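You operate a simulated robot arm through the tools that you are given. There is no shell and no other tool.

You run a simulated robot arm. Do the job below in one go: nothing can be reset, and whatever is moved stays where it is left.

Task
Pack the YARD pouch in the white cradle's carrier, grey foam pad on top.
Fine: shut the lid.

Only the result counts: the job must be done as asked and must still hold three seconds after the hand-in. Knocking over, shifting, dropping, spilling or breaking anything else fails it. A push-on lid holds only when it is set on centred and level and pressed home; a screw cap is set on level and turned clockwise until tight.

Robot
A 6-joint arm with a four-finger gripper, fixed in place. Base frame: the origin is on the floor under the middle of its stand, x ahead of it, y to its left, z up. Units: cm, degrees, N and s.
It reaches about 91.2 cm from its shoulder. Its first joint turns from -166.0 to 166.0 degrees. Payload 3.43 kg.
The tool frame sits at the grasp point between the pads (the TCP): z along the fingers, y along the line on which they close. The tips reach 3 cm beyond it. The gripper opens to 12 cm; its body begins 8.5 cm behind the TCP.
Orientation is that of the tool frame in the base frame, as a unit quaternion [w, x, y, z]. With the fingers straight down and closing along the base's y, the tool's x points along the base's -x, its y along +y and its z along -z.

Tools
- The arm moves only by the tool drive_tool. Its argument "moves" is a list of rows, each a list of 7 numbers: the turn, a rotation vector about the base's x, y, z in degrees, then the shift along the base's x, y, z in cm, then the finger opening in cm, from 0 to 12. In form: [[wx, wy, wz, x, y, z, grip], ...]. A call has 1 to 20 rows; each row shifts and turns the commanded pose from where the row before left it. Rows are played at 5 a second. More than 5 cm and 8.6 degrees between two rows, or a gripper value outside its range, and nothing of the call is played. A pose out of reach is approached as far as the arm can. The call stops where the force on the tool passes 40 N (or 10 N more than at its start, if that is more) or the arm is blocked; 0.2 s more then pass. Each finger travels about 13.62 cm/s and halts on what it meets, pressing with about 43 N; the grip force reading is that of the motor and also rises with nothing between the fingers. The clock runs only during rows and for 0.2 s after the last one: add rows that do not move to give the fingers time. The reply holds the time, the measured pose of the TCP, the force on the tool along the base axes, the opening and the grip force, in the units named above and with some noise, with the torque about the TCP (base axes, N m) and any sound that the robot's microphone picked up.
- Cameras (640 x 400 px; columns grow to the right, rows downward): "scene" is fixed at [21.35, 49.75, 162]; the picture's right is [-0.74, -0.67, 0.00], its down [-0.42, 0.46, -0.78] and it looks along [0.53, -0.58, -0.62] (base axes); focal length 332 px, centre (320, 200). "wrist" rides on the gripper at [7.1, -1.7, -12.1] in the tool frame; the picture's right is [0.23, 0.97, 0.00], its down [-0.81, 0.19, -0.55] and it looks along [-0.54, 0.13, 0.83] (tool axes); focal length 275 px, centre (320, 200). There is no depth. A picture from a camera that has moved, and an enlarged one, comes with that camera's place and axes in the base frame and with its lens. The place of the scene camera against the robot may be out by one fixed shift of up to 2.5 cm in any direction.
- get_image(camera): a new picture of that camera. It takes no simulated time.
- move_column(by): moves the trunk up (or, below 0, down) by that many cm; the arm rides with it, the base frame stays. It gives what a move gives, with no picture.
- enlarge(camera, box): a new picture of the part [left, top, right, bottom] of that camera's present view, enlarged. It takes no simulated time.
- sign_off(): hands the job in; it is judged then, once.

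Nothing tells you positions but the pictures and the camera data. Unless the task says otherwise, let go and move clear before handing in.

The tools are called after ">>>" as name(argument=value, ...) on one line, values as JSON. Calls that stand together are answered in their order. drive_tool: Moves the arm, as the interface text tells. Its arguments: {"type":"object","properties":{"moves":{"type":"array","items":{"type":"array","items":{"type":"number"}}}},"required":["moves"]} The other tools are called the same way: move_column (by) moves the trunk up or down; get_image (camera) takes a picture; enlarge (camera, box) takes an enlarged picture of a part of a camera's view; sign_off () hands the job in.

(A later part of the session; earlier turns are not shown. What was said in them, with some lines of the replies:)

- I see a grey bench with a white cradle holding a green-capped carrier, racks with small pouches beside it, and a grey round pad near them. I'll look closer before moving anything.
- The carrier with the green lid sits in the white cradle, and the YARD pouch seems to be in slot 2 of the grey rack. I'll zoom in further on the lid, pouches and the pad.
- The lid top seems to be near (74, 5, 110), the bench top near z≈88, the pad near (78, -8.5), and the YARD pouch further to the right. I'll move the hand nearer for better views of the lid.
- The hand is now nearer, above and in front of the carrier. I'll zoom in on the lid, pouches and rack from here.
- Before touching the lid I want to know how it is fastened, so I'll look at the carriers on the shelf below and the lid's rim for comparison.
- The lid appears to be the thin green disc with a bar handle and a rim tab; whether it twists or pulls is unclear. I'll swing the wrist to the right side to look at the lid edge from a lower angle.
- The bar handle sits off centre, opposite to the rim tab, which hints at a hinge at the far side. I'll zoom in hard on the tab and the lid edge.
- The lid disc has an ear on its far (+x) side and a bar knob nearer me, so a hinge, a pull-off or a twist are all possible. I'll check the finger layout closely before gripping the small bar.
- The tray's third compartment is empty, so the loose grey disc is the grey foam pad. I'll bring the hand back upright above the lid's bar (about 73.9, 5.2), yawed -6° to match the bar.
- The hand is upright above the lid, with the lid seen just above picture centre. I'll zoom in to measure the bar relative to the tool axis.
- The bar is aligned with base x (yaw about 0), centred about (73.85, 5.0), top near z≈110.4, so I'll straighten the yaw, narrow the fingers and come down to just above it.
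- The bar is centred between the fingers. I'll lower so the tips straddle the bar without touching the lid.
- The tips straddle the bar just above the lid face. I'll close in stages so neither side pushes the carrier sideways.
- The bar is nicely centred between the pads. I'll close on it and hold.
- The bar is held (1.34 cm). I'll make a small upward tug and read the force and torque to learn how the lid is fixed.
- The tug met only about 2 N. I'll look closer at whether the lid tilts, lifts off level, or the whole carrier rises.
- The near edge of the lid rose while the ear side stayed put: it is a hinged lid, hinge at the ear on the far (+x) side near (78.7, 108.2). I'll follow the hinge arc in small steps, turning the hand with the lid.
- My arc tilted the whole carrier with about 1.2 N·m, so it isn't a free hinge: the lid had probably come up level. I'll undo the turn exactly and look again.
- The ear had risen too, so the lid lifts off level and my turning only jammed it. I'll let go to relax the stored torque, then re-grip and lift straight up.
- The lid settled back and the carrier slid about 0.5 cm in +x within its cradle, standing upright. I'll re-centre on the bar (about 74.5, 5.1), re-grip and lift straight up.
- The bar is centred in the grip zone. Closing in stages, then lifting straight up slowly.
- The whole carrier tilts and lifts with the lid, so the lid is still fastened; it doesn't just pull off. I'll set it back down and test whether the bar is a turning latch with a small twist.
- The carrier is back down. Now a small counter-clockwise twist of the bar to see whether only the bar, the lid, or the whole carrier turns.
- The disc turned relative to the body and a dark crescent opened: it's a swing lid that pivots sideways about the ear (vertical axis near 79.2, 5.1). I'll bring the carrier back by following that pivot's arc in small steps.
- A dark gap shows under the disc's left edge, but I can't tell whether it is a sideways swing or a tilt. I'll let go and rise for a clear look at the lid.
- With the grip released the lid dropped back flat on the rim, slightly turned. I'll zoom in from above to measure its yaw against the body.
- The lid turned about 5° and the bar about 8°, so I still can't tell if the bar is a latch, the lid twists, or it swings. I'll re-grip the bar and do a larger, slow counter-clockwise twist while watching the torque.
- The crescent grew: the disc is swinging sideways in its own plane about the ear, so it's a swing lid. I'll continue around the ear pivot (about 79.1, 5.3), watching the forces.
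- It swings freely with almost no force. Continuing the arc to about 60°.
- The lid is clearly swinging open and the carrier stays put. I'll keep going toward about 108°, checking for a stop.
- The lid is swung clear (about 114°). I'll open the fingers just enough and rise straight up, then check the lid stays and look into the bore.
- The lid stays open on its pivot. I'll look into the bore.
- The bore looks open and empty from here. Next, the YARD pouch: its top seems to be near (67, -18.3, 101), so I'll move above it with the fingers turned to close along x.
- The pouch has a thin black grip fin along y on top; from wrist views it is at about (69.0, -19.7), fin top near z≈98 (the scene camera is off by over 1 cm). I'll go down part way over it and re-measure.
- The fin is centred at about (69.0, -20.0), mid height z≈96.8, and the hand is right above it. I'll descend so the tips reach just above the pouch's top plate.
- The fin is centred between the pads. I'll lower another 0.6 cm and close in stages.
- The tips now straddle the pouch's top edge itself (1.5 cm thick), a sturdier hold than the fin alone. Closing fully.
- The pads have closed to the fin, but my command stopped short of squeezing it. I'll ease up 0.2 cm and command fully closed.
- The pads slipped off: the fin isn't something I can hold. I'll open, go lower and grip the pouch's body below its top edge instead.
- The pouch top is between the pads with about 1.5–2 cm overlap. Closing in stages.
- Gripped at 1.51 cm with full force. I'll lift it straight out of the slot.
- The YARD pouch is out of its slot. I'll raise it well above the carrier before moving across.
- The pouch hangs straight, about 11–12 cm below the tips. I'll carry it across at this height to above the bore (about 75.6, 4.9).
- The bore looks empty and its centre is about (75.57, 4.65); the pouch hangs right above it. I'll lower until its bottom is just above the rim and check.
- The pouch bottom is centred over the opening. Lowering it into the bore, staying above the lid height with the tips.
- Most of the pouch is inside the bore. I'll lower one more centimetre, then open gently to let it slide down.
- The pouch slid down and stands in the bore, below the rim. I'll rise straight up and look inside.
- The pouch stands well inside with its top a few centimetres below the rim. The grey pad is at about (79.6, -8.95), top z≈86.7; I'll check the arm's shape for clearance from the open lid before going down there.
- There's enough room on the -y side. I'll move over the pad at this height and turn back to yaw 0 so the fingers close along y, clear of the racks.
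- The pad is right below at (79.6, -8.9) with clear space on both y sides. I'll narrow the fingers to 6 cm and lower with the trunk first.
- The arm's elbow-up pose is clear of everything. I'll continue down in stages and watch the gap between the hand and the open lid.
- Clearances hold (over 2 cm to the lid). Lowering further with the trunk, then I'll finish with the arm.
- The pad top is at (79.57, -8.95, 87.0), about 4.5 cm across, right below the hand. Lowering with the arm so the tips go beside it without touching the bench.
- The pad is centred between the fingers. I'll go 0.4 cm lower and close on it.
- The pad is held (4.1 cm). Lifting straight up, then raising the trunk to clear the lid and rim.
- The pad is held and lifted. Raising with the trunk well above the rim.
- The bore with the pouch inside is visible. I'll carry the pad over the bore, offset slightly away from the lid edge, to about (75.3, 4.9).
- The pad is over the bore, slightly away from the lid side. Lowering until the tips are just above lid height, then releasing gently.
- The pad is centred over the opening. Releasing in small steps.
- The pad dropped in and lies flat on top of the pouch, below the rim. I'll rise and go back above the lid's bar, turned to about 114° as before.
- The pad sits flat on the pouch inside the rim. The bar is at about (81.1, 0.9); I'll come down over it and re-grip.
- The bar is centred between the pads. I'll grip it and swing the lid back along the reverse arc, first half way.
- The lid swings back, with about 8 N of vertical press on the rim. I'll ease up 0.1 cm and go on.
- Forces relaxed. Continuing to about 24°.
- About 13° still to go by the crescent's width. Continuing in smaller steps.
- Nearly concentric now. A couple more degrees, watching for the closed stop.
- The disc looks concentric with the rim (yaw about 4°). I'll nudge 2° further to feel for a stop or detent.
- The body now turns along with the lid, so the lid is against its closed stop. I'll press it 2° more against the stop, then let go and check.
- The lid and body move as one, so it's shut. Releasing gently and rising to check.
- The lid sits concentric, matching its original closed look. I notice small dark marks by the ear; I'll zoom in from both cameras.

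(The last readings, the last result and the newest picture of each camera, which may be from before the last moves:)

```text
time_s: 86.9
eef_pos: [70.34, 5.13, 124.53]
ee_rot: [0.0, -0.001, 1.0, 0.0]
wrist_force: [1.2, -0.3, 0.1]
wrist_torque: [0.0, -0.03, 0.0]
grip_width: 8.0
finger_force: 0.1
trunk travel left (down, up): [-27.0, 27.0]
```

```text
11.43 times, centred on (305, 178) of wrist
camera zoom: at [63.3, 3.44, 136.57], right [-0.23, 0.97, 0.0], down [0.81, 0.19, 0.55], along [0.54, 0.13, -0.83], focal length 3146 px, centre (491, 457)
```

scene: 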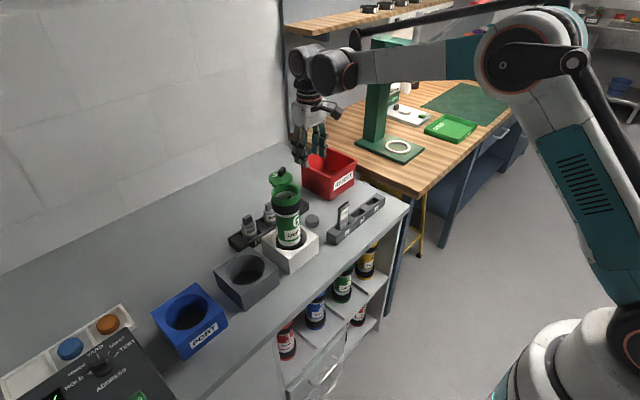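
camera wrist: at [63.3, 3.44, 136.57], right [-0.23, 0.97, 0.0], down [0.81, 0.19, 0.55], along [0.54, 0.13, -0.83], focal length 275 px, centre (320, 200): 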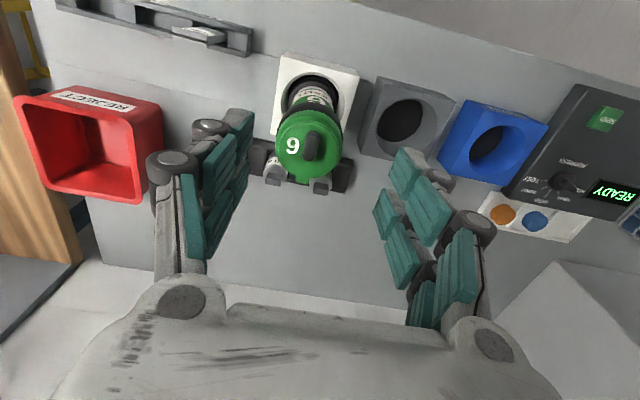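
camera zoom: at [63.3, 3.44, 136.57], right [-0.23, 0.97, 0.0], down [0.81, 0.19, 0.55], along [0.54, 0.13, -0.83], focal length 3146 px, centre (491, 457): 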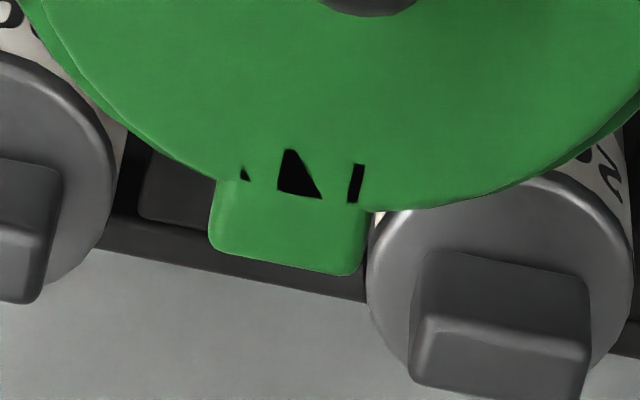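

Those marks look like a dark pivot pin flush with the lid's surface at the ear; the lid height and centring match the original closed state. I'll back the hand away and do a last check of the whole bench.

>>> drive_tool(moves=[[0, 0, 0, -4, -1, 2, 8], [0, 0, 0, -4, -1, 2, 8], [0, 0, 0, -4, -1, 2, 8], [0, 0, 0, -4, -1, 2, 10], [0, 0, 0, -4, -1, 1, 12], [0, 0, 0, 0, 0, 0, 12], [0, 0, 0, 0, 0, 0, 12], [0, 0, 0, 0, 0, 0, 12]])

>>> get_image(camera="scene")

>>> enlarge(camera="scene", box=[210, 140, 410, 290])

>>> get_image(camera="wrist")

>>> enlarge(camera="scene", box=[268, 178, 306, 202])

```text
time_s: 88.1
eef_pos: [60.05, 0.09, 131.82]
ee_rot: [0.0, 0.005, 1.0, 0.0]
wrist_force: [0.4, 0.3, -0.5]
wrist_torque: [0.02, 0.04, -0.01]
grip_width: 11.96
finger_force: 0.0
trunk travel left (down, up): [-27.0, 27.0]
stopped in row 5: the arm was blocked; the commanded pose is now the measured one
```

```text
taken
```

scene: 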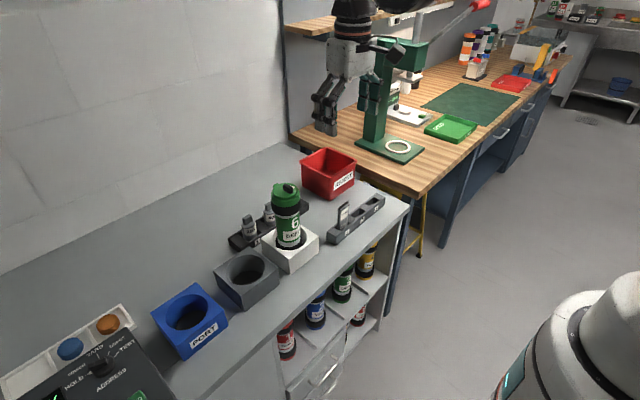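

```text
2.67 times, centred on (310, 215) of scene
camera zoom: at [21.35, 49.75, 162.0], right [-0.74, -0.67, 0.0], down [-0.42, 0.46, -0.78], along [0.53, -0.58, -0.62], focal length 885 px, centre (347, 160)
```

zoom: 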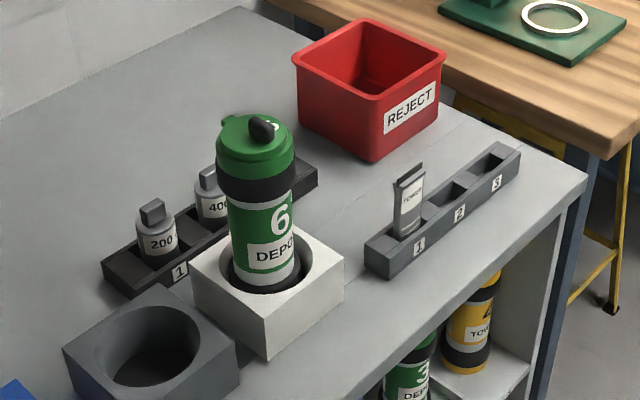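

```text
taken
camera wrist: at [53.04, -1.54, 143.86], right [-0.22, 0.97, 0.0], down [0.81, 0.19, 0.55], along [0.54, 0.12, -0.83], focal length 275 px, centre (320, 200)
```

wrist: 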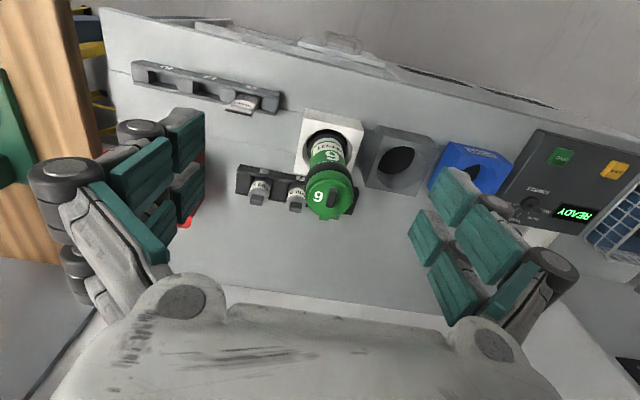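

```text
16.00 times, centred on (287, 190) of scene
camera zoom: at [21.35, 49.75, 162.0], right [-0.74, -0.67, 0.0], down [-0.42, 0.46, -0.78], along [0.53, -0.58, -0.62], focal length 5311 px, centre (848, 360)
```

zoom: 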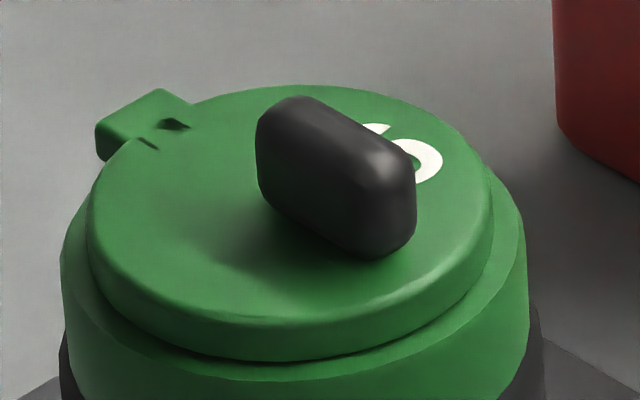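

The lid is shut and concentric, the carrier stands in the white cradle, slot 2 is empty, and the TOWER pouch, weights, bin and other items are where they were. The hand is clear and nothing is moving, so I'm handing in.

>>> sign_off()

```text
The job is handed in.
```

The YARD pouch is in the white cradle's carrier with the grey foam pad lying flat on top. The lid is swung shut against its stop. I've handed the job in.

- **Lid:** it swings sideways on the ear at its rim. I worked that out by tugging and twisting the bar, which tilted and turned the carrier in its cradle. It now stands upright about 0.5 cm further from the robot than at the start, still inside the cradle.
- **Drop-in:** the fingers don't fit in the bore, so the pouch and the pad were each released at the rim and fell the last few centimetres. I saw both resting inside before closing.
- **Dark marks:** small black marks now show where the lid meets the ear. They look like the pivot pin flush with the surface. The lid's height and centring match how it looked at the start.
- **Arm:** the last backing-away move stopped early as "blocked", with almost no force on the tool. The hand was already clear of the carrier, so I left it there.

The TOWER pouch, the weights, the bin and the other carriers look unmoved in the last pictures.
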